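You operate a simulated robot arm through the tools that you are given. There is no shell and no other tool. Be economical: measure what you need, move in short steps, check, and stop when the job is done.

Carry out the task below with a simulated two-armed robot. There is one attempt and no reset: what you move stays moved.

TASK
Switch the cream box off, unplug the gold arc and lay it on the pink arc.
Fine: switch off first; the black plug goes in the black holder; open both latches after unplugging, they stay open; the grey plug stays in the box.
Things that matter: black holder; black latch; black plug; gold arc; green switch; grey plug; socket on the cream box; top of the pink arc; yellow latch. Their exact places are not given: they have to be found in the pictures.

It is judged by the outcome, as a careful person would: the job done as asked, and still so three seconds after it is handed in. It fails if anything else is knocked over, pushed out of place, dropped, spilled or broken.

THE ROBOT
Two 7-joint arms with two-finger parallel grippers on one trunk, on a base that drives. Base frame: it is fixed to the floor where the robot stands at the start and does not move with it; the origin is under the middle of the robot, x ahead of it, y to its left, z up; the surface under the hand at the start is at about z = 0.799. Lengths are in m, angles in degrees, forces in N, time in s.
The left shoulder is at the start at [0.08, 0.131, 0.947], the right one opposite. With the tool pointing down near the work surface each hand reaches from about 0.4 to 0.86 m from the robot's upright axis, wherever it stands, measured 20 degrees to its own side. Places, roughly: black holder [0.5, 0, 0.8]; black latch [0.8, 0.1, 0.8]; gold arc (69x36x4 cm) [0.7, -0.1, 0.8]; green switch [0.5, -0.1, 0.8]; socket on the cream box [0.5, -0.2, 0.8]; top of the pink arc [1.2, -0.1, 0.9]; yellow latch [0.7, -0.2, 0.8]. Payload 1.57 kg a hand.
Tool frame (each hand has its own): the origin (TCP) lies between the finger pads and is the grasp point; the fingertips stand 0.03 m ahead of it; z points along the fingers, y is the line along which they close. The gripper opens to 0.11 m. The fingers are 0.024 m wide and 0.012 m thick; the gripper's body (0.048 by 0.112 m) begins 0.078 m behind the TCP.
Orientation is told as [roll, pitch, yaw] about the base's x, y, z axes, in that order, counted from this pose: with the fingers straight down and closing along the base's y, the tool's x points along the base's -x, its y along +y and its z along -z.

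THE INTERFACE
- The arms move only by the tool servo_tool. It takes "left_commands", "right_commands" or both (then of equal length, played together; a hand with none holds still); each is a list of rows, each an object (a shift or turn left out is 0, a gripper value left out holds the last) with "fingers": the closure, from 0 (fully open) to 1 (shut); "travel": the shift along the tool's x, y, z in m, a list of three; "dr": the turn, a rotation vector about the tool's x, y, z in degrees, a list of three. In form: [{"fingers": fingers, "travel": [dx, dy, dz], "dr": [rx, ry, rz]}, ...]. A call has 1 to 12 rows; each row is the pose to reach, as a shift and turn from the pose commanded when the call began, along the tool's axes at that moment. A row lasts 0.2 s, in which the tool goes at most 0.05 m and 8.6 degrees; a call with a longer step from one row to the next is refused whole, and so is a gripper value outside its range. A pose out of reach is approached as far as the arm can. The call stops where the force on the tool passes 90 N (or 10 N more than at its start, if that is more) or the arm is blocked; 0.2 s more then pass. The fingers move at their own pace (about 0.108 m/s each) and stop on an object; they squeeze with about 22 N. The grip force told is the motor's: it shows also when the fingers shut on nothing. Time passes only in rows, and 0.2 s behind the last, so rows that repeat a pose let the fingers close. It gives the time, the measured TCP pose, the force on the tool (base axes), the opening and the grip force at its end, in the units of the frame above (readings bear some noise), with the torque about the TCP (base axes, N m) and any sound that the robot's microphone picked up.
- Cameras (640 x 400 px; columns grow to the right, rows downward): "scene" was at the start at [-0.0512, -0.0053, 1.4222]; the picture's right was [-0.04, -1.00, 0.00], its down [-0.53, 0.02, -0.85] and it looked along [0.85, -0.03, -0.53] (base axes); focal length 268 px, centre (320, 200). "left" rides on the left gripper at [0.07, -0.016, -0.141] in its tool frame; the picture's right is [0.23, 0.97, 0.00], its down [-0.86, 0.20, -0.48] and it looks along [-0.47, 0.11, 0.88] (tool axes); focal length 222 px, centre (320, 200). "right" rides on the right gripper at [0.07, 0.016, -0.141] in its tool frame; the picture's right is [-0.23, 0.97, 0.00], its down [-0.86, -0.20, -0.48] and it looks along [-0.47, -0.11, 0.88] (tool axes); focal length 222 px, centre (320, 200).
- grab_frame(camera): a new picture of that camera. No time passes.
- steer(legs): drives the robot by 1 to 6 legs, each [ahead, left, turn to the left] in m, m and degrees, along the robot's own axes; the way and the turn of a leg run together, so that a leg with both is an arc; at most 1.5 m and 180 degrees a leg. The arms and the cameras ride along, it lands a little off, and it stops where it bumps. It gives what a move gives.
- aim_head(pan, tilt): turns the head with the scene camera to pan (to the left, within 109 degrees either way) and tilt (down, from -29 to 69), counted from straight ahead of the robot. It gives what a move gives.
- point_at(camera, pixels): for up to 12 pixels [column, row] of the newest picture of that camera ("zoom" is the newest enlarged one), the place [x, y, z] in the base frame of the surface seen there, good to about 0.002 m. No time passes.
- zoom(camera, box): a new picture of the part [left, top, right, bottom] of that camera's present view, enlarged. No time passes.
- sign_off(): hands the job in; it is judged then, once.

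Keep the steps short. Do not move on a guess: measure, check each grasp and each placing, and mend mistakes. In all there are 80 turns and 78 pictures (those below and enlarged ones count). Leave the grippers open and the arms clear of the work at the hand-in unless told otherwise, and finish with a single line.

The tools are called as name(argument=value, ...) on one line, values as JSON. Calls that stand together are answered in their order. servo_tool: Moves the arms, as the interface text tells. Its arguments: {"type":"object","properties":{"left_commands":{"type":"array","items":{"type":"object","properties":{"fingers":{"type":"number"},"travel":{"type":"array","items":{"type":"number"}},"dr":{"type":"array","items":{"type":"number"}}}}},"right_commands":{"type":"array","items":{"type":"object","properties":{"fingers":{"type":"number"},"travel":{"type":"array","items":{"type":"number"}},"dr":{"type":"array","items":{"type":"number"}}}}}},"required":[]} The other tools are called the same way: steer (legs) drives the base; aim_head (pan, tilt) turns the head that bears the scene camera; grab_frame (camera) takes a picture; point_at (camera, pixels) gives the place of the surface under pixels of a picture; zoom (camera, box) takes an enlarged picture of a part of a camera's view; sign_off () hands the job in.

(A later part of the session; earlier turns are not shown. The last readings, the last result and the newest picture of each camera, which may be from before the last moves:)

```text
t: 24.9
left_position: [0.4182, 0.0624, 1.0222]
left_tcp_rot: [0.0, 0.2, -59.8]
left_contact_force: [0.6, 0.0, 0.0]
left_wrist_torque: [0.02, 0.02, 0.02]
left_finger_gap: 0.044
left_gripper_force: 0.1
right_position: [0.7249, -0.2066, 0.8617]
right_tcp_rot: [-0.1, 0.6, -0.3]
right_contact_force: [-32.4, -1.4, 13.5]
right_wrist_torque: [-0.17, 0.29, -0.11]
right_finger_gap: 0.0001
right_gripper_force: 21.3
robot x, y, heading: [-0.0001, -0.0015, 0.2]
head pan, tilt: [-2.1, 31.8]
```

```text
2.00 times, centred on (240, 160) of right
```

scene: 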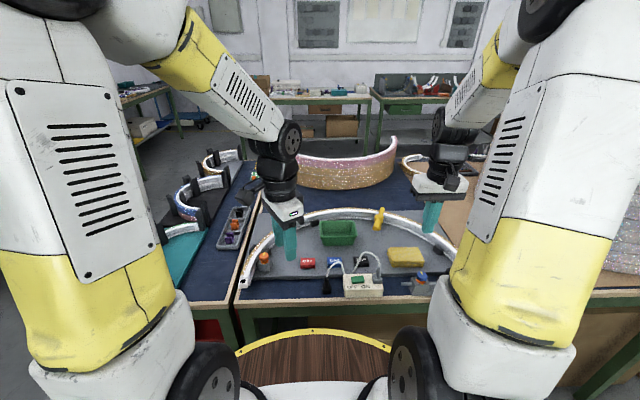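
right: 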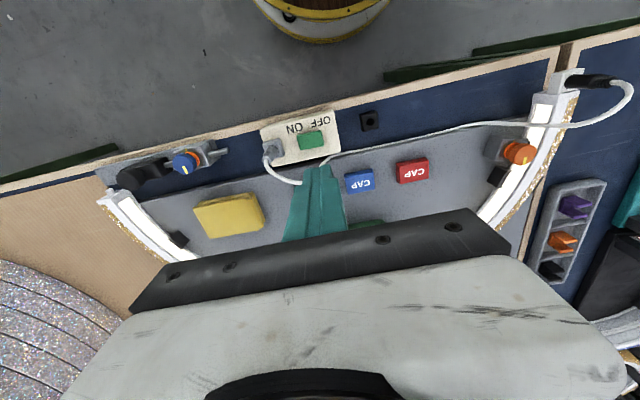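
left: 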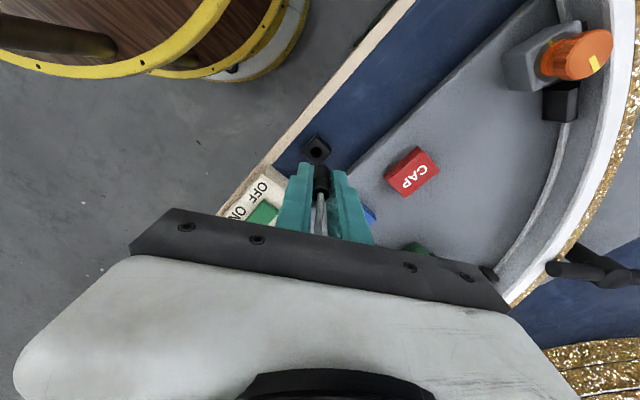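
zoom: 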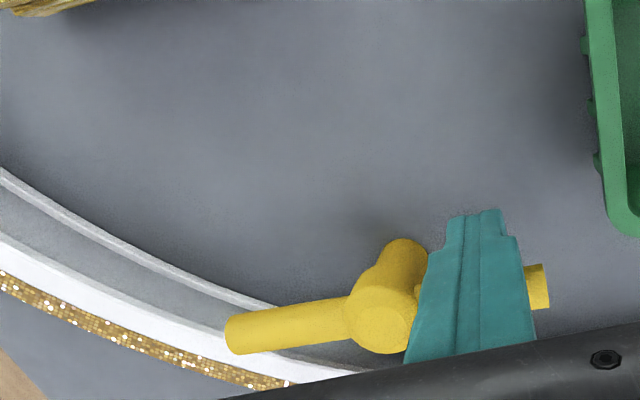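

The bar is at 86°, about 70° turned; a tangent position would be ~66°. I push a bit farther in +x to see whether it goes on.

servo_tool(right_commands=[{"travel": [-0.005, 0.001, 0]}, {"travel": [-0.01, 0.001, 0]}, {"travel": [-0.015, 0.001, 0]}, {"travel": [-0.015, 0.001, 0]}])

zoom(camera="scene", box=[345, 195, 415, 240])

```text
t: 25.5
left_position: [0.4175, 0.0607, 1.023]
left_tcp_rot: [0.2, 0.0, -59.9]
left_contact_force: [-0.5, -0.2, 0.2]
left_wrist_torque: [-0.03, -0.01, 0.01]
left_finger_gap: 0.044
left_gripper_force: 0.0
right_position: [0.7247, -0.2056, 0.859]
right_tcp_rot: [0.0, 2.2, -0.3]
right_contact_force: [-22.1, 1.4, 8.1]
right_wrist_torque: [-0.13, 0.11, -0.03]
right_finger_gap: 0.0004
right_gripper_force: 21.1
robot x, y, heading: [0.001, 0.0019, 0.2]
head pan, tilt: [-2.1, 31.8]
stopped in row 3 (right hand): the force on the tool passed its limit at 96 N (the readings are from after the stop); the commanded pose is now the measured one
```

```text
8.89 times, centred on (380, 218) of scene
```

zoom: 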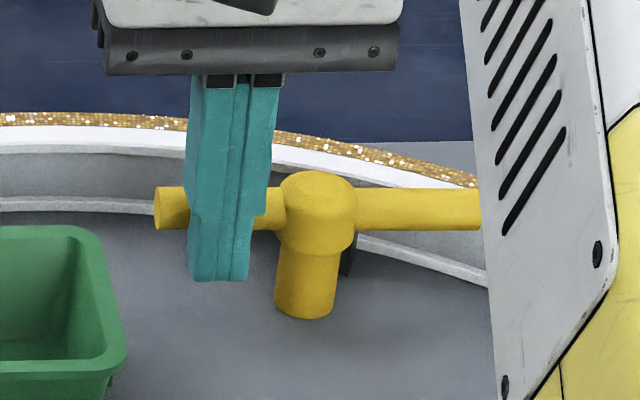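

It's a hard stop at about 70° of turn; the bar is now clear of the arc. I retract the right hand up and away, and bring the left hand (closed, yaw 0) above the black latch.

servo_tool(right_commands=[{"travel": [0.008, 0, -0.02], "dr": [0, -2, 0]}, {"travel": [0.008, 0, -0.06], "dr": [0, -2, 0]}, {"travel": [0.008, 0, -0.1], "dr": [0, -2, 0]}, {"travel": [0.02, -0.03, -0.13], "dr": [0, -2, 0]}, {"travel": [0.04, -0.06, -0.15], "dr": [0, -2, 0]}, {"travel": [0.06, -0.09, -0.16], "dr": [0, -2, 0]}, {"travel": [0.08, -0.12, -0.17], "dr": [0, -2, 0]}, {"travel": [0.1, -0.15, -0.17], "dr": [0, -2, 0]}, {"travel": [0.1, -0.15, -0.17], "dr": [0, -2, 0]}], left_commands=[{"fingers": 1, "travel": [-0.0177, 0.0385, 0], "dr": [0, 0, -7.5]}, {"fingers": 1, "travel": [-0.0354, 0.077, 0], "dr": [0, 0, -15]}, {"fingers": 1, "travel": [-0.0531, 0.1155, 0], "dr": [0, 0, -22.5]}, {"fingers": 1, "travel": [-0.0708, 0.154, 0], "dr": [0, 0, -30]}, {"fingers": 1, "travel": [-0.0884, 0.1925, 0], "dr": [0, 0, -37.5]}, {"fingers": 1, "travel": [-0.1061, 0.231, 0], "dr": [0, 0, -45]}, {"fingers": 1, "travel": [-0.1238, 0.2695, 0.01], "dr": [0, 0, -52.5]}, {"fingers": 1, "travel": [-0.1415, 0.308, 0.02], "dr": [0, 0, -60]}, {"fingers": 1, "travel": [-0.1415, 0.308, 0.02], "dr": [0, 0, -60]}])

grab_frame(camera="scene")

zoom(camera="scene", box=[265, 190, 325, 230])

```text
t: 27.5
left_position: [0.7558, 0.0946, 1.0018]
left_tcp_rot: [0.0, 0.0, 0.2]
left_contact_force: [-0.1, -0.1, 0.2]
left_wrist_torque: [-0.01, 0.0, -0.02]
left_finger_gap: 0.0
left_gripper_force: 21.2
right_position: [0.6355, -0.3552, 1.032]
right_tcp_rot: [-0.1, 0.0, -0.3]
right_contact_force: [0.6, 0.0, -0.2]
right_wrist_torque: [0.01, 0.0, -0.01]
right_finger_gap: 0.0
right_gripper_force: 21.3
robot x, y, heading: [0.0005, 0.002, 0.3]
head pan, tilt: [-2.1, 31.8]
```

```text
38 pictures are left
```

scene: 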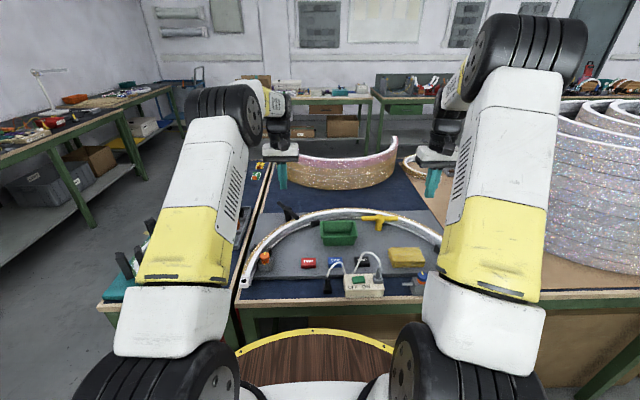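

```text
10.00 times, centred on (295, 210) of scene
```

zoom: 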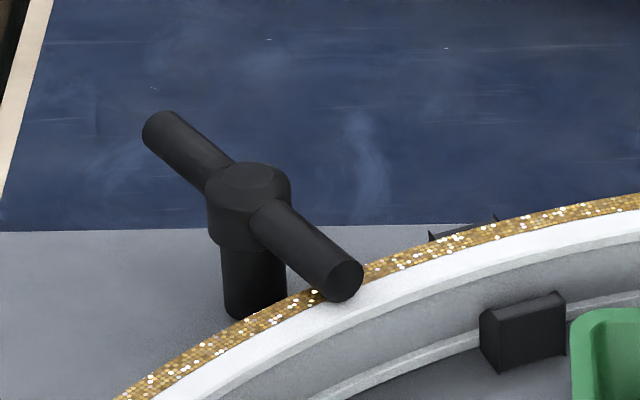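

The black bar is unchanged. I lower beside its near arm (tip z≈0.841, above the arc) and try counter-clockwise, ready to stop if it is blocked.

servo_tool(left_commands=[{"travel": [0, 0, 0.045]}, {"travel": [0, 0, 0.09]}, {"travel": [0, 0, 0.131]}, {"travel": [-0.0093, -0.01, 0.131]}, {"travel": [-0.0126, -0.0221, 0.131]}, {"travel": [-0.019, -0.033, 0.131]}, {"travel": [-0.0279, -0.0418, 0.131]}, {"travel": [-0.0388, -0.0481, 0.131]}, {"travel": [-0.0468, -0.0506, 0.131]}])

zoom(camera="scene", box=[265, 190, 325, 230])

```text
t: 28.8
left_position: [0.7662, 0.0874, 0.8709]
left_tcp_rot: [1.4, 1.3, 1.0]
left_contact_force: [-12.0, 8.8, 8.6]
left_wrist_torque: [0.1, 0.15, -0.05]
left_finger_gap: 0.0
left_gripper_force: 21.5
right_position: [0.6349, -0.3513, 1.0333]
right_tcp_rot: [-0.2, -0.1, -0.1]
right_contact_force: [-1.0, -0.2, 0.7]
right_wrist_torque: [-0.02, -0.02, 0.01]
right_finger_gap: 0.0
right_gripper_force: 21.1
robot x, y, heading: [-0.0002, 0.0017, 0.4]
head pan, tilt: [-2.1, 31.8]
stopped in row 6 (left hand): the force on the tool passed its limit at 99 N (the readings are from after the stop); the commanded pose is now the measured one
```

```text
10.00 times, centred on (295, 210) of scene
```

zoom: 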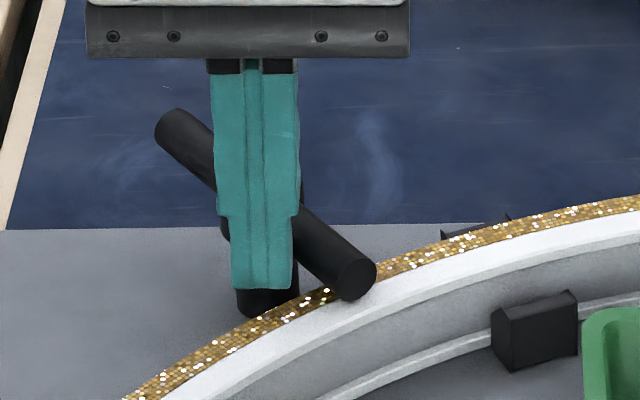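

Blocked that way as well; so clockwise. Lift, cross to the −y side, and sweep the other way.

servo_tool(left_commands=[{"travel": [0.004, 0.003, -0.045], "dr": [1.4, -1.3, 1]}, {"travel": [-0.015, -0.025, -0.047], "dr": [1.4, -1.3, 1]}, {"travel": [-0.0339, -0.0525, -0.047], "dr": [1.4, -1.3, 1]}, {"travel": [-0.0339, -0.0525, 0], "dr": [1.4, -1.3, 1]}, {"travel": [-0.0263, -0.0425, 0], "dr": [1.4, -1.3, 1]}, {"travel": [-0.0157, -0.036, 0], "dr": [1.4, -1.3, 1]}, {"travel": [-0.007, -0.0268, 0], "dr": [1.4, -1.3, 1]}, {"travel": [-0.0009, -0.0159, 0], "dr": [1.4, -1.3, 1]}, {"travel": [0.0021, -0.0036, 0], "dr": [1.4, -1.3, 1]}, {"travel": [0.0022, 0.0048, 0], "dr": [1.4, -1.3, 1]}, {"travel": [0.0022, 0.0048, 0], "dr": [1.4, -1.3, 1]}])

zoom(camera="scene", box=[265, 190, 325, 230])

```text
t: 31.2
left_position: [0.7643, 0.0902, 0.8701]
left_tcp_rot: [-0.1, -0.2, 0.0]
left_contact_force: [0.6, -0.5, 0.4]
left_wrist_torque: [-0.03, 0.03, 0.01]
left_finger_gap: 0.0
left_gripper_force: 21.6
right_position: [0.6357, -0.352, 1.033]
right_tcp_rot: [-0.1, 0.0, -0.2]
right_contact_force: [0.2, 1.2, 0.3]
right_wrist_torque: [-0.03, -0.03, 0.0]
right_finger_gap: 0.0002
right_gripper_force: 21.5
robot x, y, heading: [-0.0009, 0.0042, 0.6]
head pan, tilt: [-2.1, 31.8]
```

```text
10.00 times, centred on (295, 210) of scene
```

zoom: 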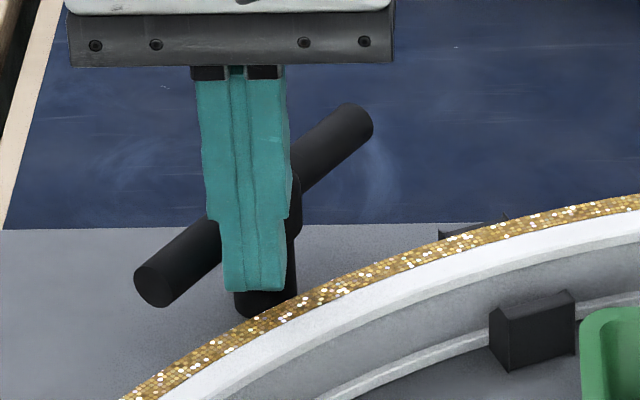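

The bar is now parallel to the arc. I push a little farther to see whether it's at its stop.

servo_tool(left_commands=[{"travel": [-0.001, 0.005, 0]}, {"travel": [-0.003, 0.01, 0]}, {"travel": [-0.006, 0.014, 0]}])

servo_tool(left_commands=[{"travel": [0.004, -0.008, -0.02]}, {"travel": [0.008, -0.01, -0.06]}, {"travel": [0.01, 0, -0.1]}, {"travel": [0.05, 0.02, -0.12]}, {"travel": [0.095, 0.04, -0.13]}])

zoom(camera="scene", box=[230, 190, 450, 300])

zoom(camera="scene", box=[265, 190, 325, 230])

```text
t: 32.0
left_position: [0.7672, 0.0928, 0.8703]
left_tcp_rot: [-0.8, 0.5, -0.6]
left_contact_force: [-41.4, -36.8, 9.8]
left_wrist_torque: [-0.77, 0.82, 0.01]
left_finger_gap: 0.0
left_gripper_force: 21.6
right_position: [0.6338, -0.3541, 1.0328]
right_tcp_rot: [0.0, -0.1, -0.2]
right_contact_force: [-1.4, -0.5, 0.0]
right_wrist_torque: [-0.01, 0.0, -0.04]
right_finger_gap: 0.0
right_gripper_force: 21.3
robot x, y, heading: [0.0003, -0.0007, 0.4]
head pan, tilt: [-2.1, 31.8]
```

```text
refused: row 5 steps farther than a row can; nothing moved
```

```text
2.91 times, centred on (340, 245) of scene
```

zoom: 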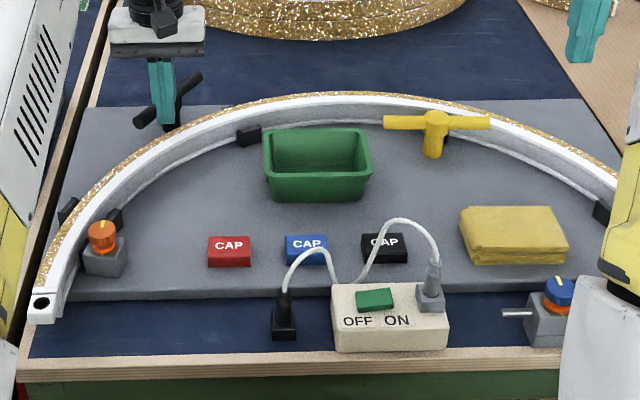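

```text
10.00 times, centred on (295, 210) of scene
```

zoom: 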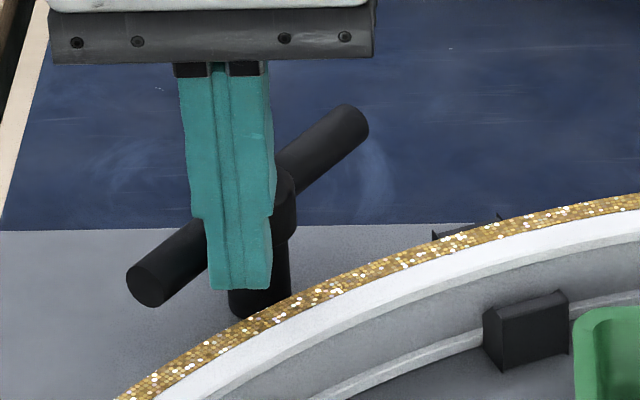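

Firm stop: the black latch is fully open, as is the yellow. I retract the left hand and then survey the surroundings with the head for the drive around.

servo_tool(left_commands=[{"travel": [0.004, -0.008, -0.02], "dr": [-0.8, -0.5, -0.6]}, {"travel": [0.008, -0.01, -0.06], "dr": [-0.8, -0.5, -0.6]}, {"travel": [0.01, 0, -0.1], "dr": [-0.8, -0.5, -0.6]}, {"travel": [0.04, 0.02, -0.12], "dr": [-0.8, -0.5, -0.6]}, {"travel": [0.077, 0.04, -0.13], "dr": [-0.8, -0.5, -0.6]}])

aim_head(pan=35, tilt=20)

grab_frame(camera="scene")

aim_head(pan=0, tilt=12)

grab_frame(camera="scene")

```text
t: 33.2
left_position: [0.6947, 0.1436, 1.0012]
left_tcp_rot: [0.8, -0.5, 0.5]
left_contact_force: [-0.1, -0.5, -0.2]
left_wrist_torque: [0.0, 0.0, 0.03]
left_finger_gap: 0.0002
left_gripper_force: 20.9
right_position: [0.6359, -0.3526, 1.0332]
right_tcp_rot: [-0.1, 0.0, -0.1]
right_contact_force: [-0.2, 0.4, -1.0]
right_wrist_torque: [0.0, 0.05, -0.02]
right_finger_gap: 0.0001
right_gripper_force: 21.0
robot x, y, heading: [0.0018, 0.0012, 0.0]
head pan, tilt: [-2.1, 31.8]
```

```text
t: 34.3
left_position: [0.695, 0.1429, 1.0]
left_tcp_rot: [0.7, -0.6, 0.5]
left_contact_force: [0.1, -0.4, -0.4]
left_wrist_torque: [-0.01, -0.01, -0.03]
left_finger_gap: 0.0001
left_gripper_force: 21.2
right_position: [0.6353, -0.3524, 1.033]
right_tcp_rot: [-0.1, 0.0, -0.1]
right_contact_force: [-0.3, 0.0, 0.5]
right_wrist_torque: [-0.02, -0.05, -0.02]
right_finger_gap: 0.0001
right_gripper_force: 21.3
robot x, y, heading: [-0.0021, -0.0009, 0.3]
head pan, tilt: [35.0, 20.0]
```

```text
32 pictures are left
```

scene: 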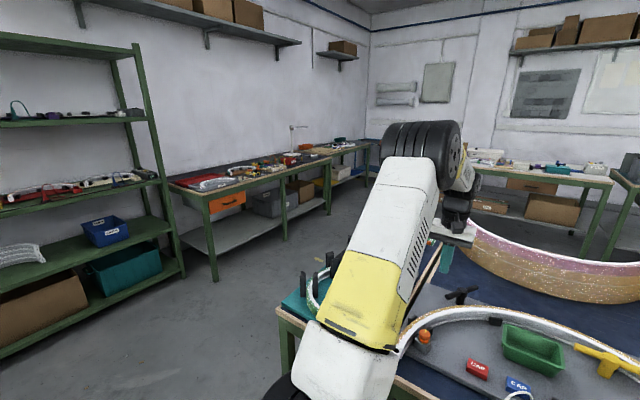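

```text
t: 35.3
left_position: [0.6945, 0.143, 1.0005]
left_tcp_rot: [0.7, -0.5, 0.4]
left_contact_force: [0.2, 0.2, -0.6]
left_wrist_torque: [0.0, -0.02, 0.0]
left_finger_gap: 0.0
left_gripper_force: 20.9
right_position: [0.6358, -0.3528, 1.0333]
right_tcp_rot: [-0.1, 0.0, -0.2]
right_contact_force: [-0.4, 0.0, 0.4]
right_wrist_torque: [-0.02, -0.01, -0.02]
right_finger_gap: 0.0
right_gripper_force: 21.7
robot x, y, heading: [0.0008, 0.0019, 0.4]
head pan, tilt: [0.0, 12.0]
```

```text
31 pictures are left
```

scene: 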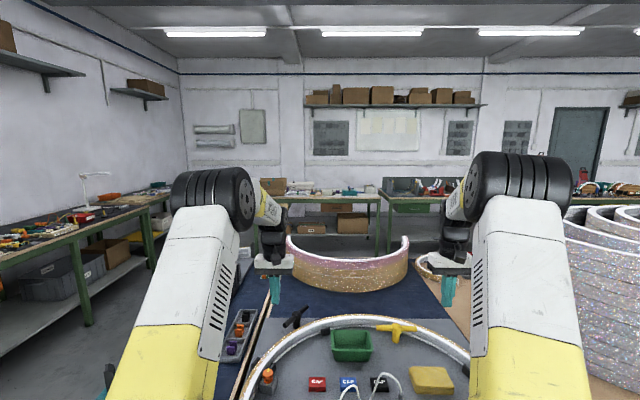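

I measure floor and edges in this picture: the left aisle, the far benches, the table's far corners.

point_at(camera="scene", pixels=[[90, 322], [150, 266], [378, 252], [391, 252], [240, 250], [243, 262], [130, 355], [205, 240], [420, 254], [448, 262], [300, 235], [425, 243]])

zoom(camera="scene", box=[225, 215, 465, 320])

zoom(camera="right", box=[0, 0, 640, 400])

```text
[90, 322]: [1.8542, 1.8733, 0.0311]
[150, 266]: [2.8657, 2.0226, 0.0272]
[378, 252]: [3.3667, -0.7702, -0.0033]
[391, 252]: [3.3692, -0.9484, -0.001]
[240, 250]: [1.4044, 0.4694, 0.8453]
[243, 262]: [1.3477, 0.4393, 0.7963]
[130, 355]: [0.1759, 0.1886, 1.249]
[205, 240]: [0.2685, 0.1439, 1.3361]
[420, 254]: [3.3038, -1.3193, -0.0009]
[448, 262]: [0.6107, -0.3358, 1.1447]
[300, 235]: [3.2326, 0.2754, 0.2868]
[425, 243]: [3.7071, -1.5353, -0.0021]
```

```text
2.67 times, centred on (345, 268) of scene
```

zoom: 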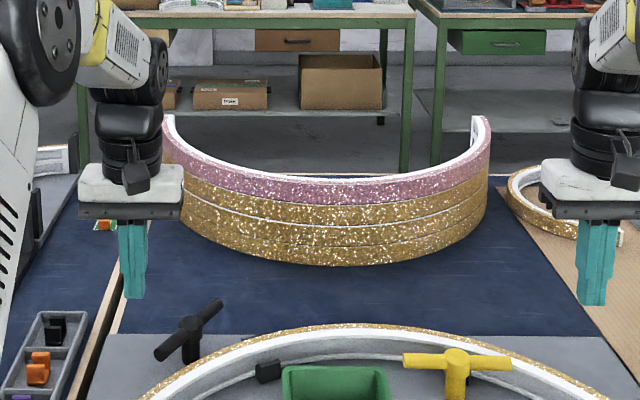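

```text
1.00 times, centred on (320, 200) of right (not enlarged: the box is as wide or as high as the picture)
```

zoom: 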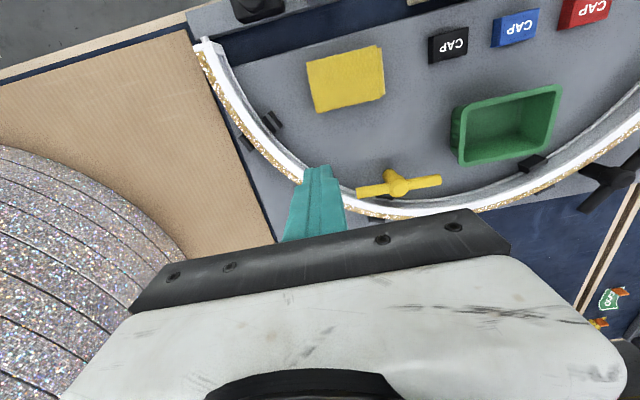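

The pink arc tops a stack; the far side is free (benches at x≈3.4), the left aisle up to y≈1.87. The gold arc must be turned 180° to match the stack, which driving around does. Now I measure the gold arc's wall on the right side in the right camera picture.

point_at(camera="zoom", pixels=[[205, 43], [200, 60], [213, 95], [220, 95], [228, 92], [246, 142], [254, 137], [262, 131], [285, 174], [291, 168], [372, 213], [374, 204]])

zoom(camera="right", box=[180, 20, 380, 220])

zoom(camera="left", box=[180, 0, 480, 220])

```text
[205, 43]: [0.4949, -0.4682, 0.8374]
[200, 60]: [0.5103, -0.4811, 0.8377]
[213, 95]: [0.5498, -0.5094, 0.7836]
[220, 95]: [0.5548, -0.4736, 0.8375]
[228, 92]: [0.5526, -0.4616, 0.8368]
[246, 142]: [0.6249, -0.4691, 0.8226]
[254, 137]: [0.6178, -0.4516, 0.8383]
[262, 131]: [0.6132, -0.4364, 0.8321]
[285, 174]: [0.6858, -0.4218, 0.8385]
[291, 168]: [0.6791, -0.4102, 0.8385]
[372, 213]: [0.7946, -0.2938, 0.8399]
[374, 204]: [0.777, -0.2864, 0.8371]
```

```text
2.00 times, centred on (280, 120) of right
```

zoom: 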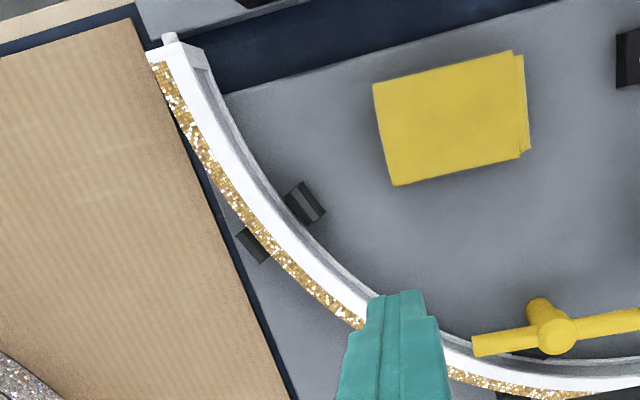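

```text
1.82 times, centred on (330, 110) of left
```

zoom: 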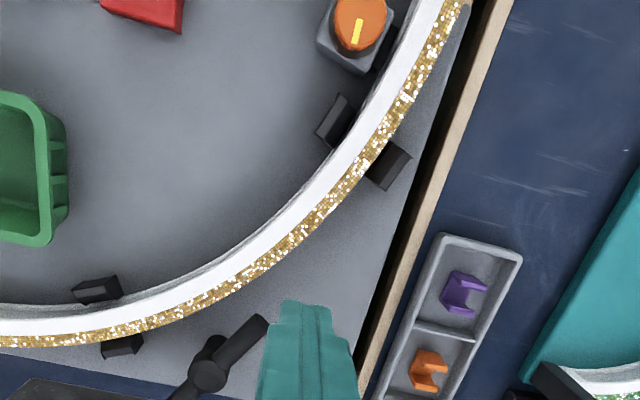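

point_at(camera="zoom", pixels=[[300, 235], [292, 225], [282, 212], [274, 204], [268, 196], [230, 275], [224, 262], [216, 250], [212, 240], [345, 125], [395, 160], [95, 290]])

zoom(camera="right", box=[220, 80, 340, 200])

```text
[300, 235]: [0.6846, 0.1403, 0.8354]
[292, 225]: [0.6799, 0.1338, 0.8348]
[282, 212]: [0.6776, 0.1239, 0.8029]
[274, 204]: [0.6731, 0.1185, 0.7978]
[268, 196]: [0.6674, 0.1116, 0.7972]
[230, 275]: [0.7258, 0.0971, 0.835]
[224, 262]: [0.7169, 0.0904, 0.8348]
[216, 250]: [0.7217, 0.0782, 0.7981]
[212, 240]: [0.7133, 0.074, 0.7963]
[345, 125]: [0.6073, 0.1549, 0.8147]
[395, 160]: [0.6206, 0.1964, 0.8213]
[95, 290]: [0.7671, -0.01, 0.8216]
```

```text
3.33 times, centred on (280, 140) of right
```

zoom: 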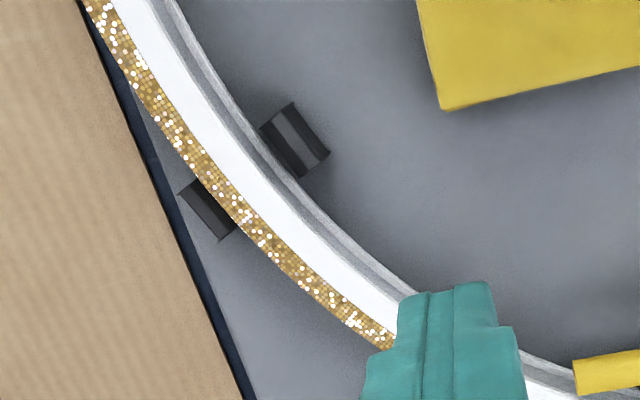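

Arc fit: centre ≈(0.47, −0.14), wall r≈0.338–0.358, top z≈0.837. I'll grip both sides radially at (0.689, 0.130) and (0.689, −0.410), level with its centre of mass. First hover there with the fingers open to ~66 mm, and look.

servo_tool(left_commands=[{"fingers": 0.4, "travel": [0.001, -0.002, 0], "dr": [0.8, 0.5, 6.5]}, {"fingers": 0.4, "travel": [0.002, -0.004, 0.01], "dr": [0.8, 0.5, 13.5]}, {"fingers": 0.4, "travel": [0.003, -0.006, 0.02], "dr": [0.8, 0.5, 20.5]}, {"fingers": 0.4, "travel": [0.004, -0.009, 0.035], "dr": [0.8, 0.5, 27.5]}, {"fingers": 0.4, "travel": [0.005, -0.011, 0.05], "dr": [0.8, 0.5, 34]}, {"fingers": 0.4, "travel": [0.006, -0.013, 0.07], "dr": [0.8, 0.5, 40.5]}, {"fingers": 0.4, "travel": [0.006, -0.013, 0.07], "dr": [0.8, 0.5, 40.5]}], right_commands=[{"fingers": 0.4, "travel": [-0.009, -0.0095, 0.01], "dr": [0, 0, -6.5]}, {"fingers": 0.4, "travel": [-0.018, -0.019, 0.025], "dr": [0, 0, -13.5]}, {"fingers": 0.4, "travel": [-0.027, -0.029, 0.045], "dr": [0, 0, -20.5]}, {"fingers": 0.4, "travel": [-0.036, -0.038, 0.065], "dr": [0, 0, -27.5]}, {"fingers": 0.4, "travel": [-0.045, -0.048, 0.085], "dr": [0, 0, -34]}, {"fingers": 0.4, "travel": [-0.0535, -0.0575, 0.103], "dr": [0, 0, -40.5]}, {"fingers": 0.4, "travel": [-0.0535, -0.0575, 0.103], "dr": [0, 0, -40.5]}])

grab_frame(camera="left")

grab_frame(camera="right")

```text
t: 36.9
left_position: [0.69, 0.1322, 0.9293]
left_tcp_rot: [-0.1, 0.2, -40.0]
left_contact_force: [-0.1, 0.3, -0.7]
left_wrist_torque: [0.02, 0.0, 0.01]
left_finger_gap: 0.0662
left_gripper_force: 0.1
right_position: [0.69, -0.4103, 0.9305]
right_tcp_rot: [-0.1, 0.0, 40.4]
right_contact_force: [0.2, -0.7, 0.0]
right_wrist_torque: [-0.01, 0.01, -0.01]
right_finger_gap: 0.0663
right_gripper_force: 0.1
robot x, y, heading: [-0.0015, -0.001, 0.8]
head pan, tilt: [0.0, 12.0]
```

```text
25 pictures are left
```

left: 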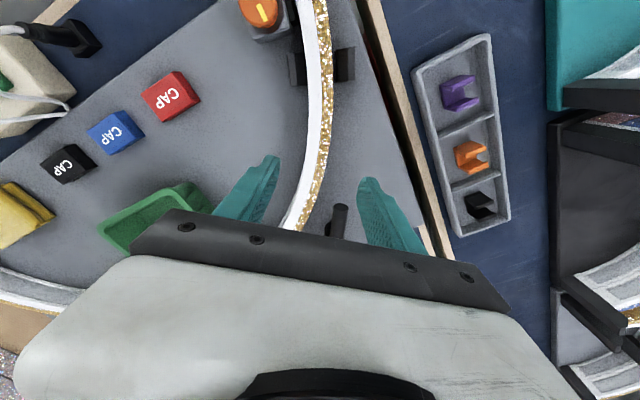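

```text
24 pictures are left
```

right: 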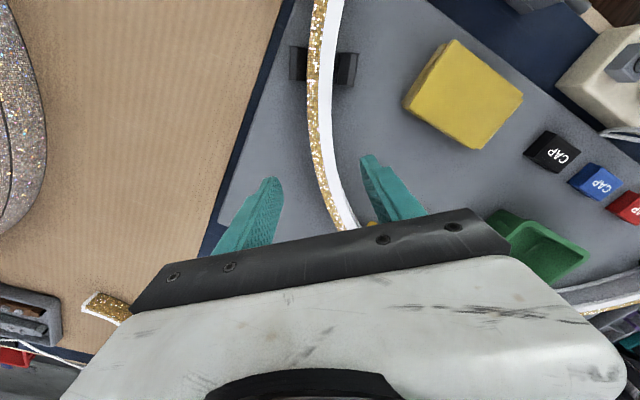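

Both hands straddle the wall; at the wall height the arc is about 4 mm (left) and 5 mm (right) inward of centre. I correct that and descend to z≈0.842.

servo_tool(left_commands=[{"travel": [0, -0.004, 0.03]}, {"travel": [0, -0.004, 0.06]}, {"travel": [0, -0.004, 0.08]}, {"travel": [0, -0.004, 0.087]}, {"travel": [0, -0.004, 0.087]}], right_commands=[{"travel": [0, 0.005, 0.03]}, {"travel": [0, 0.005, 0.06]}, {"travel": [0, 0.005, 0.08]}, {"travel": [0, 0.005, 0.087]}, {"travel": [0, 0.005, 0.087]}])

zoom(camera="left", box=[200, 80, 440, 240])

zoom(camera="right", box=[200, 80, 440, 240])

```text
t: 38.1
left_position: [0.6867, 0.1284, 0.844]
left_tcp_rot: [0.0, 0.3, -40.1]
left_contact_force: [0.1, 0.3, -0.9]
left_wrist_torque: [0.0, 0.0, -0.02]
left_finger_gap: 0.0663
left_gripper_force: 0.1
right_position: [0.6876, -0.4061, 0.8424]
right_tcp_rot: [0.0, 0.1, 40.4]
right_contact_force: [-0.8, -0.5, -0.3]
right_wrist_torque: [0.02, 0.03, -0.03]
right_finger_gap: 0.0659
right_gripper_force: 0.0
robot x, y, heading: [0.0001, -0.0014, 0.3]
head pan, tilt: [0.0, 12.0]
```

```text
2.50 times, centred on (320, 160) of left
```

zoom: 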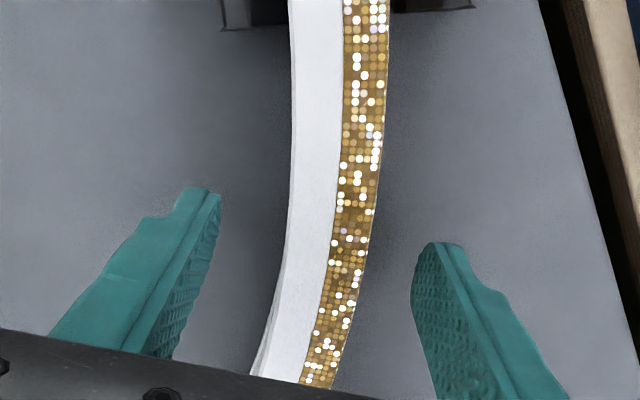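

```text
2.50 times, centred on (320, 160) of right
```

zoom: 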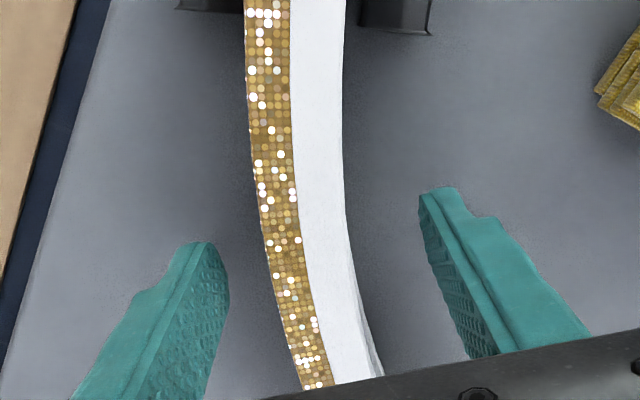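

Centred on both sides. Close both hands together.

servo_tool(left_commands=[{"fingers": 1}, {"fingers": 1}, {"fingers": 1}, {"fingers": 1}], right_commands=[{"fingers": 1}, {"fingers": 1}, {"fingers": 1}, {"fingers": 1}])

aim_head(pan=-2, tilt=32)

```text
t: 39.1
left_position: [0.6871, 0.1289, 0.8432]
left_tcp_rot: [0.0, 0.2, -40.0]
left_contact_force: [0.4, 0.3, 0.6]
left_wrist_torque: [-0.12, -0.09, 0.7]
left_finger_gap: 0.0267
left_gripper_force: 21.7
right_position: [0.6856, -0.4055, 0.8428]
right_tcp_rot: [-0.1, 0.0, 40.5]
right_contact_force: [0.5, -0.7, -1.1]
right_wrist_torque: [0.09, -0.12, -0.67]
right_finger_gap: 0.027
right_gripper_force: 21.9
robot x, y, heading: [-0.0013, -0.0017, 0.4]
head pan, tilt: [0.0, 12.0]
```

```text
t: 39.9
left_position: [0.6875, 0.1285, 0.8432]
left_tcp_rot: [-0.1, 0.2, -40.0]
left_contact_force: [0.3, 2.3, -0.6]
left_wrist_torque: [-0.01, -0.1, 0.6]
left_finger_gap: 0.0265
left_gripper_force: 22.0
right_position: [0.686, -0.4062, 0.8429]
right_tcp_rot: [-0.1, 0.0, 40.4]
right_contact_force: [-0.3, -2.8, -0.1]
right_wrist_torque: [-0.01, 0.0, -0.56]
right_finger_gap: 0.0268
right_gripper_force: 22.1
robot x, y, heading: [-0.0022, -0.0007, 0.4]
head pan, tilt: [-2.0, 32.0]
```

Both gripped, 27 mm wide. Lift slowly together by 4 cm first and look.

servo_tool(left_commands=[{"travel": [0, 0, -0.005]}, {"travel": [0, 0, -0.01]}, {"travel": [0, 0, -0.02]}, {"travel": [0, 0, -0.03]}, {"travel": [0, 0, -0.04]}, {"travel": [0, 0, -0.05]}], right_commands=[{"travel": [0, 0, -0.005]}, {"travel": [0, 0, -0.01]}, {"travel": [0, 0, -0.02]}, {"travel": [0, 0, -0.03]}, {"travel": [0, 0, -0.04]}, {"travel": [0, 0, -0.05]}])

grab_frame(camera="scene")

```text
t: 41.3
left_position: [0.6861, 0.1277, 0.8928]
left_tcp_rot: [0.0, 0.2, -40.0]
left_contact_force: [0.4, 3.3, -2.0]
left_wrist_torque: [-0.03, 0.0, 0.58]
left_finger_gap: 0.0263
left_gripper_force: 21.6
right_position: [0.687, -0.4064, 0.8929]
right_tcp_rot: [-0.1, 0.1, 40.4]
right_contact_force: [-0.5, -2.3, -2.2]
right_wrist_torque: [-0.07, 0.1, -0.63]
right_finger_gap: 0.027
right_gripper_force: 21.9
robot x, y, heading: [0.0003, 0.0029, 0.2]
head pan, tilt: [-2.0, 32.0]
```

```text
21 pictures are left
```

scene: 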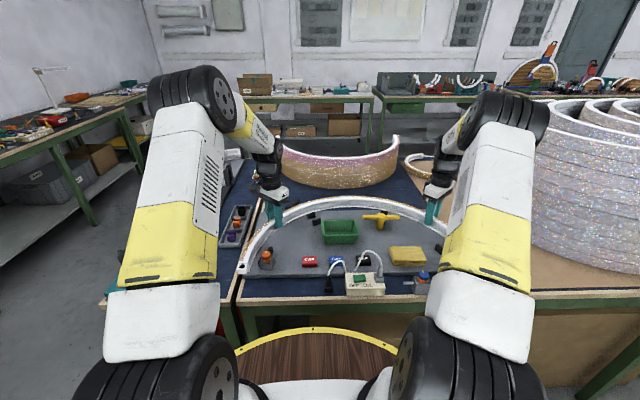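

Lifted level with ~2 N per hand. Raise to about z=1.12 for the drive, then check the left table's extents.

servo_tool(left_commands=[{"travel": [0, 0, -0.03]}, {"travel": [0, 0, -0.06]}, {"travel": [0, 0, -0.09]}, {"travel": [0, 0, -0.12]}, {"travel": [0, 0, -0.15]}, {"travel": [0, 0, -0.18]}, {"travel": [0, 0, -0.21]}, {"travel": [0, 0, -0.23]}], right_commands=[{"travel": [0, 0, -0.03]}, {"travel": [0, 0, -0.06]}, {"travel": [0, 0, -0.09]}, {"travel": [0, 0, -0.12]}, {"travel": [0, 0, -0.15]}, {"travel": [0, 0, -0.18]}, {"travel": [0, 0, -0.21]}, {"travel": [0, 0, -0.23]}])

aim_head(pan=60, tilt=35)

grab_frame(camera="scene")

```text
t: 43.1
left_position: [0.6875, 0.13, 1.1227]
left_tcp_rot: [0.0, 0.2, -40.0]
left_contact_force: [-0.4, 6.8, -1.9]
left_wrist_torque: [0.07, 0.06, 0.65]
left_finger_gap: 0.0262
left_gripper_force: 22.1
right_position: [0.6854, -0.4064, 1.1218]
right_tcp_rot: [0.0, 0.2, 40.4]
right_contact_force: [0.1, -5.9, -2.5]
right_wrist_torque: [-0.04, 0.05, -0.52]
right_finger_gap: 0.0272
right_gripper_force: 22.1
robot x, y, heading: [-0.0017, 0.0037, 0.4]
head pan, tilt: [-2.0, 32.0]
```

```text
t: 44.4
left_position: [0.6872, 0.13, 1.1242]
left_tcp_rot: [0.0, 0.1, -39.9]
left_contact_force: [-0.2, 10.9, -1.4]
left_wrist_torque: [0.13, 0.01, 0.62]
left_finger_gap: 0.0264
left_gripper_force: 22.6
right_position: [0.6867, -0.4053, 1.1226]
right_tcp_rot: [-0.1, 0.1, 40.4]
right_contact_force: [0.3, -11.1, -3.0]
right_wrist_torque: [-0.16, 0.08, -0.61]
right_finger_gap: 0.0268
right_gripper_force: 21.7
robot x, y, heading: [-0.0014, -0.0004, 0.3]
head pan, tilt: [60.0, 35.0]
```

```text
20 pictures are left
```

scene: 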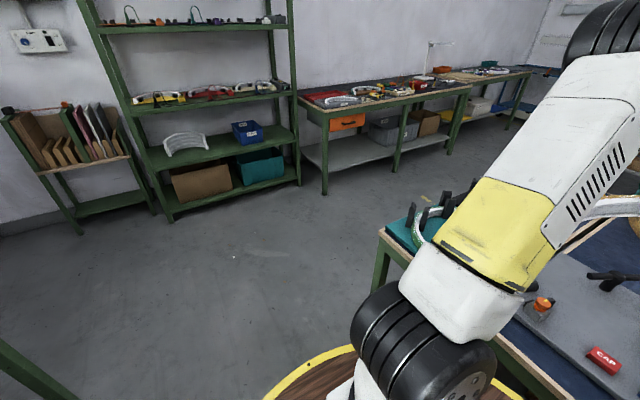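

I measure the left table's corner, the shelves and bench legs.

point_at(camera="scene", pixels=[[380, 233], [408, 218], [430, 207], [445, 195], [172, 220], [298, 182], [325, 193], [395, 170], [440, 208], [300, 380], [350, 348], [40, 350]])

servo_tool(left_commands=[{"travel": [0.001, 0.0012, 0]}, {"travel": [0.001, 0.0012, 0]}], right_commands=[{"travel": [0.001, -0.0012, 0]}, {"travel": [0.001, -0.0012, 0]}])

```text
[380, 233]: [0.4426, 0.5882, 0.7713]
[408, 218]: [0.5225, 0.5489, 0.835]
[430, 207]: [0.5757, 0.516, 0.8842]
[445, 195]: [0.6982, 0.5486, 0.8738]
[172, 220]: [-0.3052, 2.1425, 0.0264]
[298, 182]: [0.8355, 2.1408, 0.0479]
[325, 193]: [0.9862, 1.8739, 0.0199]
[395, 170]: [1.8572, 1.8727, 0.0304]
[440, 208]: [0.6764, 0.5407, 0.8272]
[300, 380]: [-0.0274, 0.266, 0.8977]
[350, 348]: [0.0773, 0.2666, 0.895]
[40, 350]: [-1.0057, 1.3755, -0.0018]
```

```text
t: 45.0
left_position: [0.6862, 0.1302, 1.1228]
left_tcp_rot: [-0.1, 0.2, -40.1]
left_contact_force: [0.6, 2.5, -3.1]
left_wrist_torque: [0.12, -0.01, 0.67]
left_finger_gap: 0.0267
left_gripper_force: 21.6
right_position: [0.686, -0.4058, 1.1224]
right_tcp_rot: [0.0, 0.0, 40.5]
right_contact_force: [-0.4, -3.2, -2.0]
right_wrist_torque: [-0.07, 0.05, -0.6]
right_finger_gap: 0.0267
right_gripper_force: 21.8
robot x, y, heading: [0.0009, 0.0026, 0.6]
head pan, tilt: [60.0, 35.0]
```

The left table's edge is at y≈0.6, benches at y≈1.87, so I take the middle of that aisle: back a little, left 1.2 m, then ahead.

steer(legs=[[-0.15, 0, 0], [0, 1.2, 0]])

aim_head(pan=0, tilt=25)

grab_frame(camera="scene")

```text
t: 52.1
left_position: [0.5323, 1.335, 1.1223]
left_tcp_rot: [0.0, 0.2, -40.2]
left_contact_force: [-0.5, -21.0, -3.0]
left_wrist_torque: [-0.34, 0.02, 0.59]
left_finger_gap: 0.0267
left_gripper_force: 21.8
right_position: [0.5295, 0.7989, 1.1233]
right_tcp_rot: [0.1, 0.0, 40.3]
right_contact_force: [0.0, 22.0, -1.8]
right_wrist_torque: [0.37, 0.03, -0.62]
right_finger_gap: 0.0269
right_gripper_force: 21.9
robot x, y, heading: [-0.1569, 1.208, -0.0]
head pan, tilt: [60.0, 35.0]
```

```text
t: 53.4
left_position: [0.5305, 1.335, 1.1221]
left_tcp_rot: [0.0, 0.1, -40.2]
left_contact_force: [0.3, -2.1, -2.8]
left_wrist_torque: [0.04, 0.01, 0.62]
left_finger_gap: 0.0264
left_gripper_force: 22.6
right_position: [0.5299, 0.7987, 1.1221]
right_tcp_rot: [-0.1, 0.0, 40.3]
right_contact_force: [-0.5, 2.5, -2.3]
right_wrist_torque: [0.02, 0.04, -0.6]
right_finger_gap: 0.027
right_gripper_force: 21.8
robot x, y, heading: [-0.1589, 1.2124, 0.2]
head pan, tilt: [0.0, 25.0]
```

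```text
19 pictures are left
```

scene: 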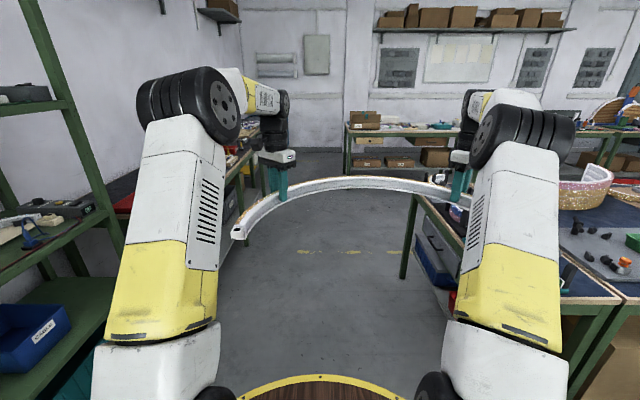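

Arc held level and the aisle is clear. Drive ahead to x≈2.2.

steer(legs=[[1.18, 0, 0], [1.18, 0, 0]])

grab_frame(camera="scene")

```text
t: 65.0
left_position: [2.8971, 1.3463, 1.1227]
left_tcp_rot: [0.0, 0.1, -40.4]
left_contact_force: [-0.4, -4.6, -2.2]
left_wrist_torque: [-0.04, -0.01, 0.59]
left_finger_gap: 0.0264
left_gripper_force: 22.3
right_position: [2.8914, 0.8099, 1.122]
right_tcp_rot: [0.1, 0.0, 40.0]
right_contact_force: [0.3, 4.2, -2.6]
right_wrist_torque: [0.12, 0.06, -0.62]
right_finger_gap: 0.0271
right_gripper_force: 21.9
robot x, y, heading: [2.2089, 1.2226, 0.0]
head pan, tilt: [0.0, 25.0]
```

```text
18 pictures are left
```

scene: 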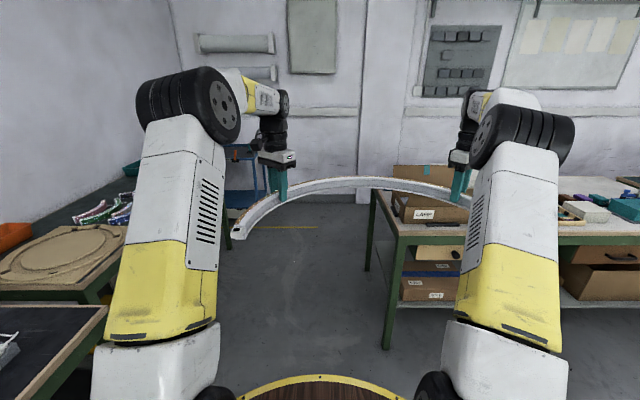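

I check the rear bench edge and the box on it before moving sideways.

point_at(camera="scene", pixels=[[395, 232], [378, 200], [425, 168], [400, 190], [385, 345], [560, 236], [570, 205]])

```text
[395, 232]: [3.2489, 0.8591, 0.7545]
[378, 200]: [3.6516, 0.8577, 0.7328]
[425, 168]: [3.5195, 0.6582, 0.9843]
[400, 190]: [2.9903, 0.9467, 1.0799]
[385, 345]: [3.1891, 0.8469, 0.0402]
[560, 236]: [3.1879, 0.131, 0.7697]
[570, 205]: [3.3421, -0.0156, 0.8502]
```

Bench front at x≈3.19, the arc's apex at 3.03: clear. Shift right 0.6 m, then turn 180° to the right.

steer(legs=[[0, -0.6, 0], [0, 0, -90], [0, 0, -90]])

aim_head(pan=0, tilt=32)

grab_frame(camera="scene")

```text
t: 76.0
left_position: [1.5243, 0.4818, 1.1236]
left_tcp_rot: [-0.1, 0.2, 141.2]
left_contact_force: [0.3, -14.7, -2.2]
left_wrist_torque: [-0.27, 0.01, 0.61]
left_finger_gap: 0.0266
left_gripper_force: 22.1
right_position: [1.5126, 1.0194, 1.1228]
right_tcp_rot: [0.0, 0.0, -138.4]
right_contact_force: [0.3, 14.1, -1.6]
right_wrist_torque: [0.2, -0.05, -0.58]
right_finger_gap: 0.0269
right_gripper_force: 22.5
robot x, y, heading: [2.2057, 0.6247, -178.4]
head pan, tilt: [0.0, 25.0]
```

```text
t: 76.7
left_position: [1.5232, 0.4816, 1.1218]
left_tcp_rot: [-0.2, 0.2, 141.2]
left_contact_force: [-0.3, 1.5, -1.4]
left_wrist_torque: [0.11, 0.01, 0.74]
left_finger_gap: 0.0267
left_gripper_force: 22.2
right_position: [1.5138, 1.02, 1.1216]
right_tcp_rot: [-0.1, -0.1, -138.4]
right_contact_force: [0.5, -0.5, -1.9]
right_wrist_torque: [-0.08, -0.04, -0.69]
right_finger_gap: 0.0271
right_gripper_force: 21.8
robot x, y, heading: [2.2102, 0.6266, -178.5]
head pan, tilt: [0.0, 32.0]
```

```text
17 pictures are left
```

scene: 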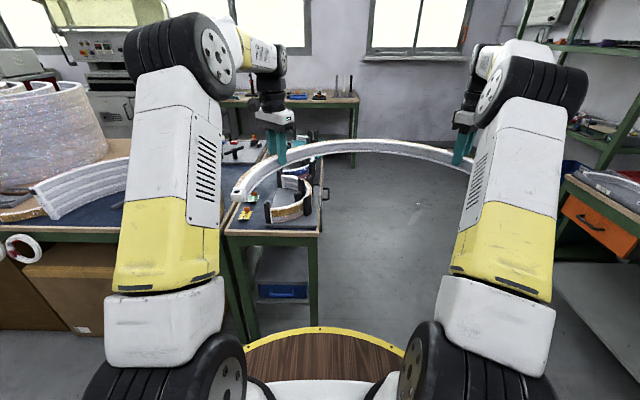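

Heading is −178.5°. Correct 1.5°, then go left 0.88 m to face the stack; stay back and measure.

steer(legs=[[0, 0, -1.5], [0, 0.88, 0]])

aim_head(pan=0, tilt=36)

grab_frame(camera="scene")

```text
t: 81.7
left_position: [1.5229, -0.3776, 1.1235]
left_tcp_rot: [-0.1, 0.2, 139.8]
left_contact_force: [-0.1, 0.0, -2.4]
left_wrist_torque: [-0.02, -0.06, 0.63]
left_finger_gap: 0.0265
left_gripper_force: 21.3
right_position: [1.5257, 0.1598, 1.1222]
right_tcp_rot: [-0.1, 0.0, -139.6]
right_contact_force: [-0.1, -0.7, -3.1]
right_wrist_torque: [-0.05, -0.05, -0.62]
right_finger_gap: 0.0269
right_gripper_force: 22.0
robot x, y, heading: [2.2107, -0.2482, -179.6]
head pan, tilt: [0.0, 32.0]
```

```text
t: 82.3
left_position: [1.522, -0.3783, 1.1228]
left_tcp_rot: [-0.1, 0.3, 139.9]
left_contact_force: [-0.2, 1.0, -2.7]
left_wrist_torque: [0.09, 0.03, 0.71]
left_finger_gap: 0.0265
left_gripper_force: 21.8
right_position: [1.5236, 0.1599, 1.1227]
right_tcp_rot: [-0.1, -0.1, -139.8]
right_contact_force: [0.5, -1.0, -1.7]
right_wrist_torque: [-0.09, -0.07, -0.7]
right_finger_gap: 0.0271
right_gripper_force: 21.5
robot x, y, heading: [2.2092, -0.2519, -180.0]
head pan, tilt: [0.0, 36.0]
```

```text
16 pictures are left
```

scene: 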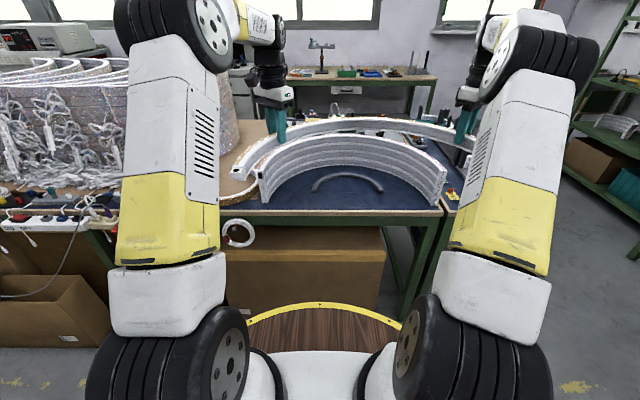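

Now facing the stack from behind. I enlarge the stack and the held arc to measure both.

zoom(camera="scene", box=[225, 105, 485, 225])

```text
2.46 times, centred on (355, 165) of scene
```

zoom: 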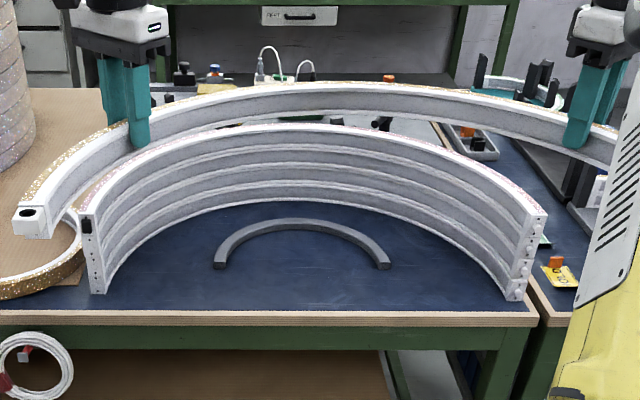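

point_at(camera="zoom", pixels=[[88, 211], [98, 203], [140, 168], [200, 140], [310, 126], [310, 129], [420, 139], [480, 164], [535, 207], [545, 214], [535, 216], [530, 318]])

point_at(camera="zoom", pixels=[[35, 205], [20, 207], [60, 178], [100, 138], [240, 97], [330, 84], [330, 88], [420, 92], [480, 101], [540, 115], [100, 280], [95, 219]])

```text
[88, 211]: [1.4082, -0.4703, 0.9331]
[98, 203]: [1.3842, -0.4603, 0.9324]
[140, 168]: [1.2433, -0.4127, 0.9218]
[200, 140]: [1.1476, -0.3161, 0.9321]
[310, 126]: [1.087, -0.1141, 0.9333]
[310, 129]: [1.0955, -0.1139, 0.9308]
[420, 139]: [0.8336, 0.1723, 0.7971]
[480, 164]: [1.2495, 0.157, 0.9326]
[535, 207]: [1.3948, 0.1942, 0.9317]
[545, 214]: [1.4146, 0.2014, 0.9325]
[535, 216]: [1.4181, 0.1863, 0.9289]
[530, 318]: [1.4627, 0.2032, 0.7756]
```

```text
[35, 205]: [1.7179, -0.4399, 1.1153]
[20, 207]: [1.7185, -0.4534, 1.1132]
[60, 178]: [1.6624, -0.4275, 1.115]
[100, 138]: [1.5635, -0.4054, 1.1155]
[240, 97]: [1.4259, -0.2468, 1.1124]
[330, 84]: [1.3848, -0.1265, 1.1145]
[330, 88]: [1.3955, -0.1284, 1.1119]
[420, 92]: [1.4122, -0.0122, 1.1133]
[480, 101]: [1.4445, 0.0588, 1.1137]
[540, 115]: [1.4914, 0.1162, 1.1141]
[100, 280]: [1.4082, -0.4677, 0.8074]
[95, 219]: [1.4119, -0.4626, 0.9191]
```

Pink top z≈0.9325, centre y≈−0.132, apex inner edge x≈1.0955; the gold arc needs about Δx −0.30, Δy −0.02. Drive ahead 0.30 and left 0.02 with the arc 14 cm above the stack.

steer(legs=[[0.3, 0.02, 0]])

aim_head(pan=0, tilt=45)

zoom(camera="scene", box=[160, 80, 480, 280])

```text
t: 84.4
left_position: [1.22, -0.3968, 1.1223]
left_tcp_rot: [-0.2, 0.3, 139.9]
left_contact_force: [0.6, 1.2, -2.5]
left_wrist_torque: [0.0, -0.08, 0.59]
left_finger_gap: 0.0268
left_gripper_force: 22.2
right_position: [1.223, 0.14, 1.1248]
right_tcp_rot: [-0.1, 0.0, -139.8]
right_contact_force: [-0.3, -1.3, -2.5]
right_wrist_torque: [-0.12, 0.0, -0.56]
right_finger_gap: 0.027
right_gripper_force: 21.6
robot x, y, heading: [1.9079, -0.2719, -179.7]
head pan, tilt: [0.0, 36.0]
```

```text
t: 85.1
left_position: [1.2214, -0.3979, 1.1225]
left_tcp_rot: [-0.1, 0.2, 139.9]
left_contact_force: [-0.8, 1.6, -2.7]
left_wrist_torque: [0.07, -0.02, 0.74]
left_finger_gap: 0.0263
left_gripper_force: 21.7
right_position: [1.223, 0.1384, 1.1223]
right_tcp_rot: [0.0, 0.0, -139.8]
right_contact_force: [-0.2, -2.1, -1.8]
right_wrist_torque: [-0.07, -0.1, -0.64]
right_finger_gap: 0.0266
right_gripper_force: 22.2
robot x, y, heading: [1.9097, -0.2736, -179.7]
head pan, tilt: [0.0, 45.0]
```

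```text
2.00 times, centred on (320, 180) of scene
```

zoom: 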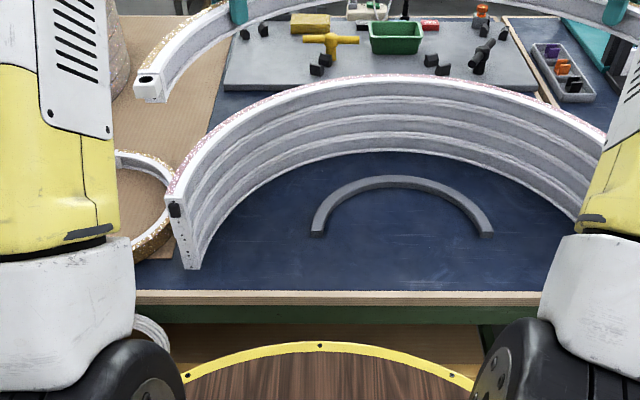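

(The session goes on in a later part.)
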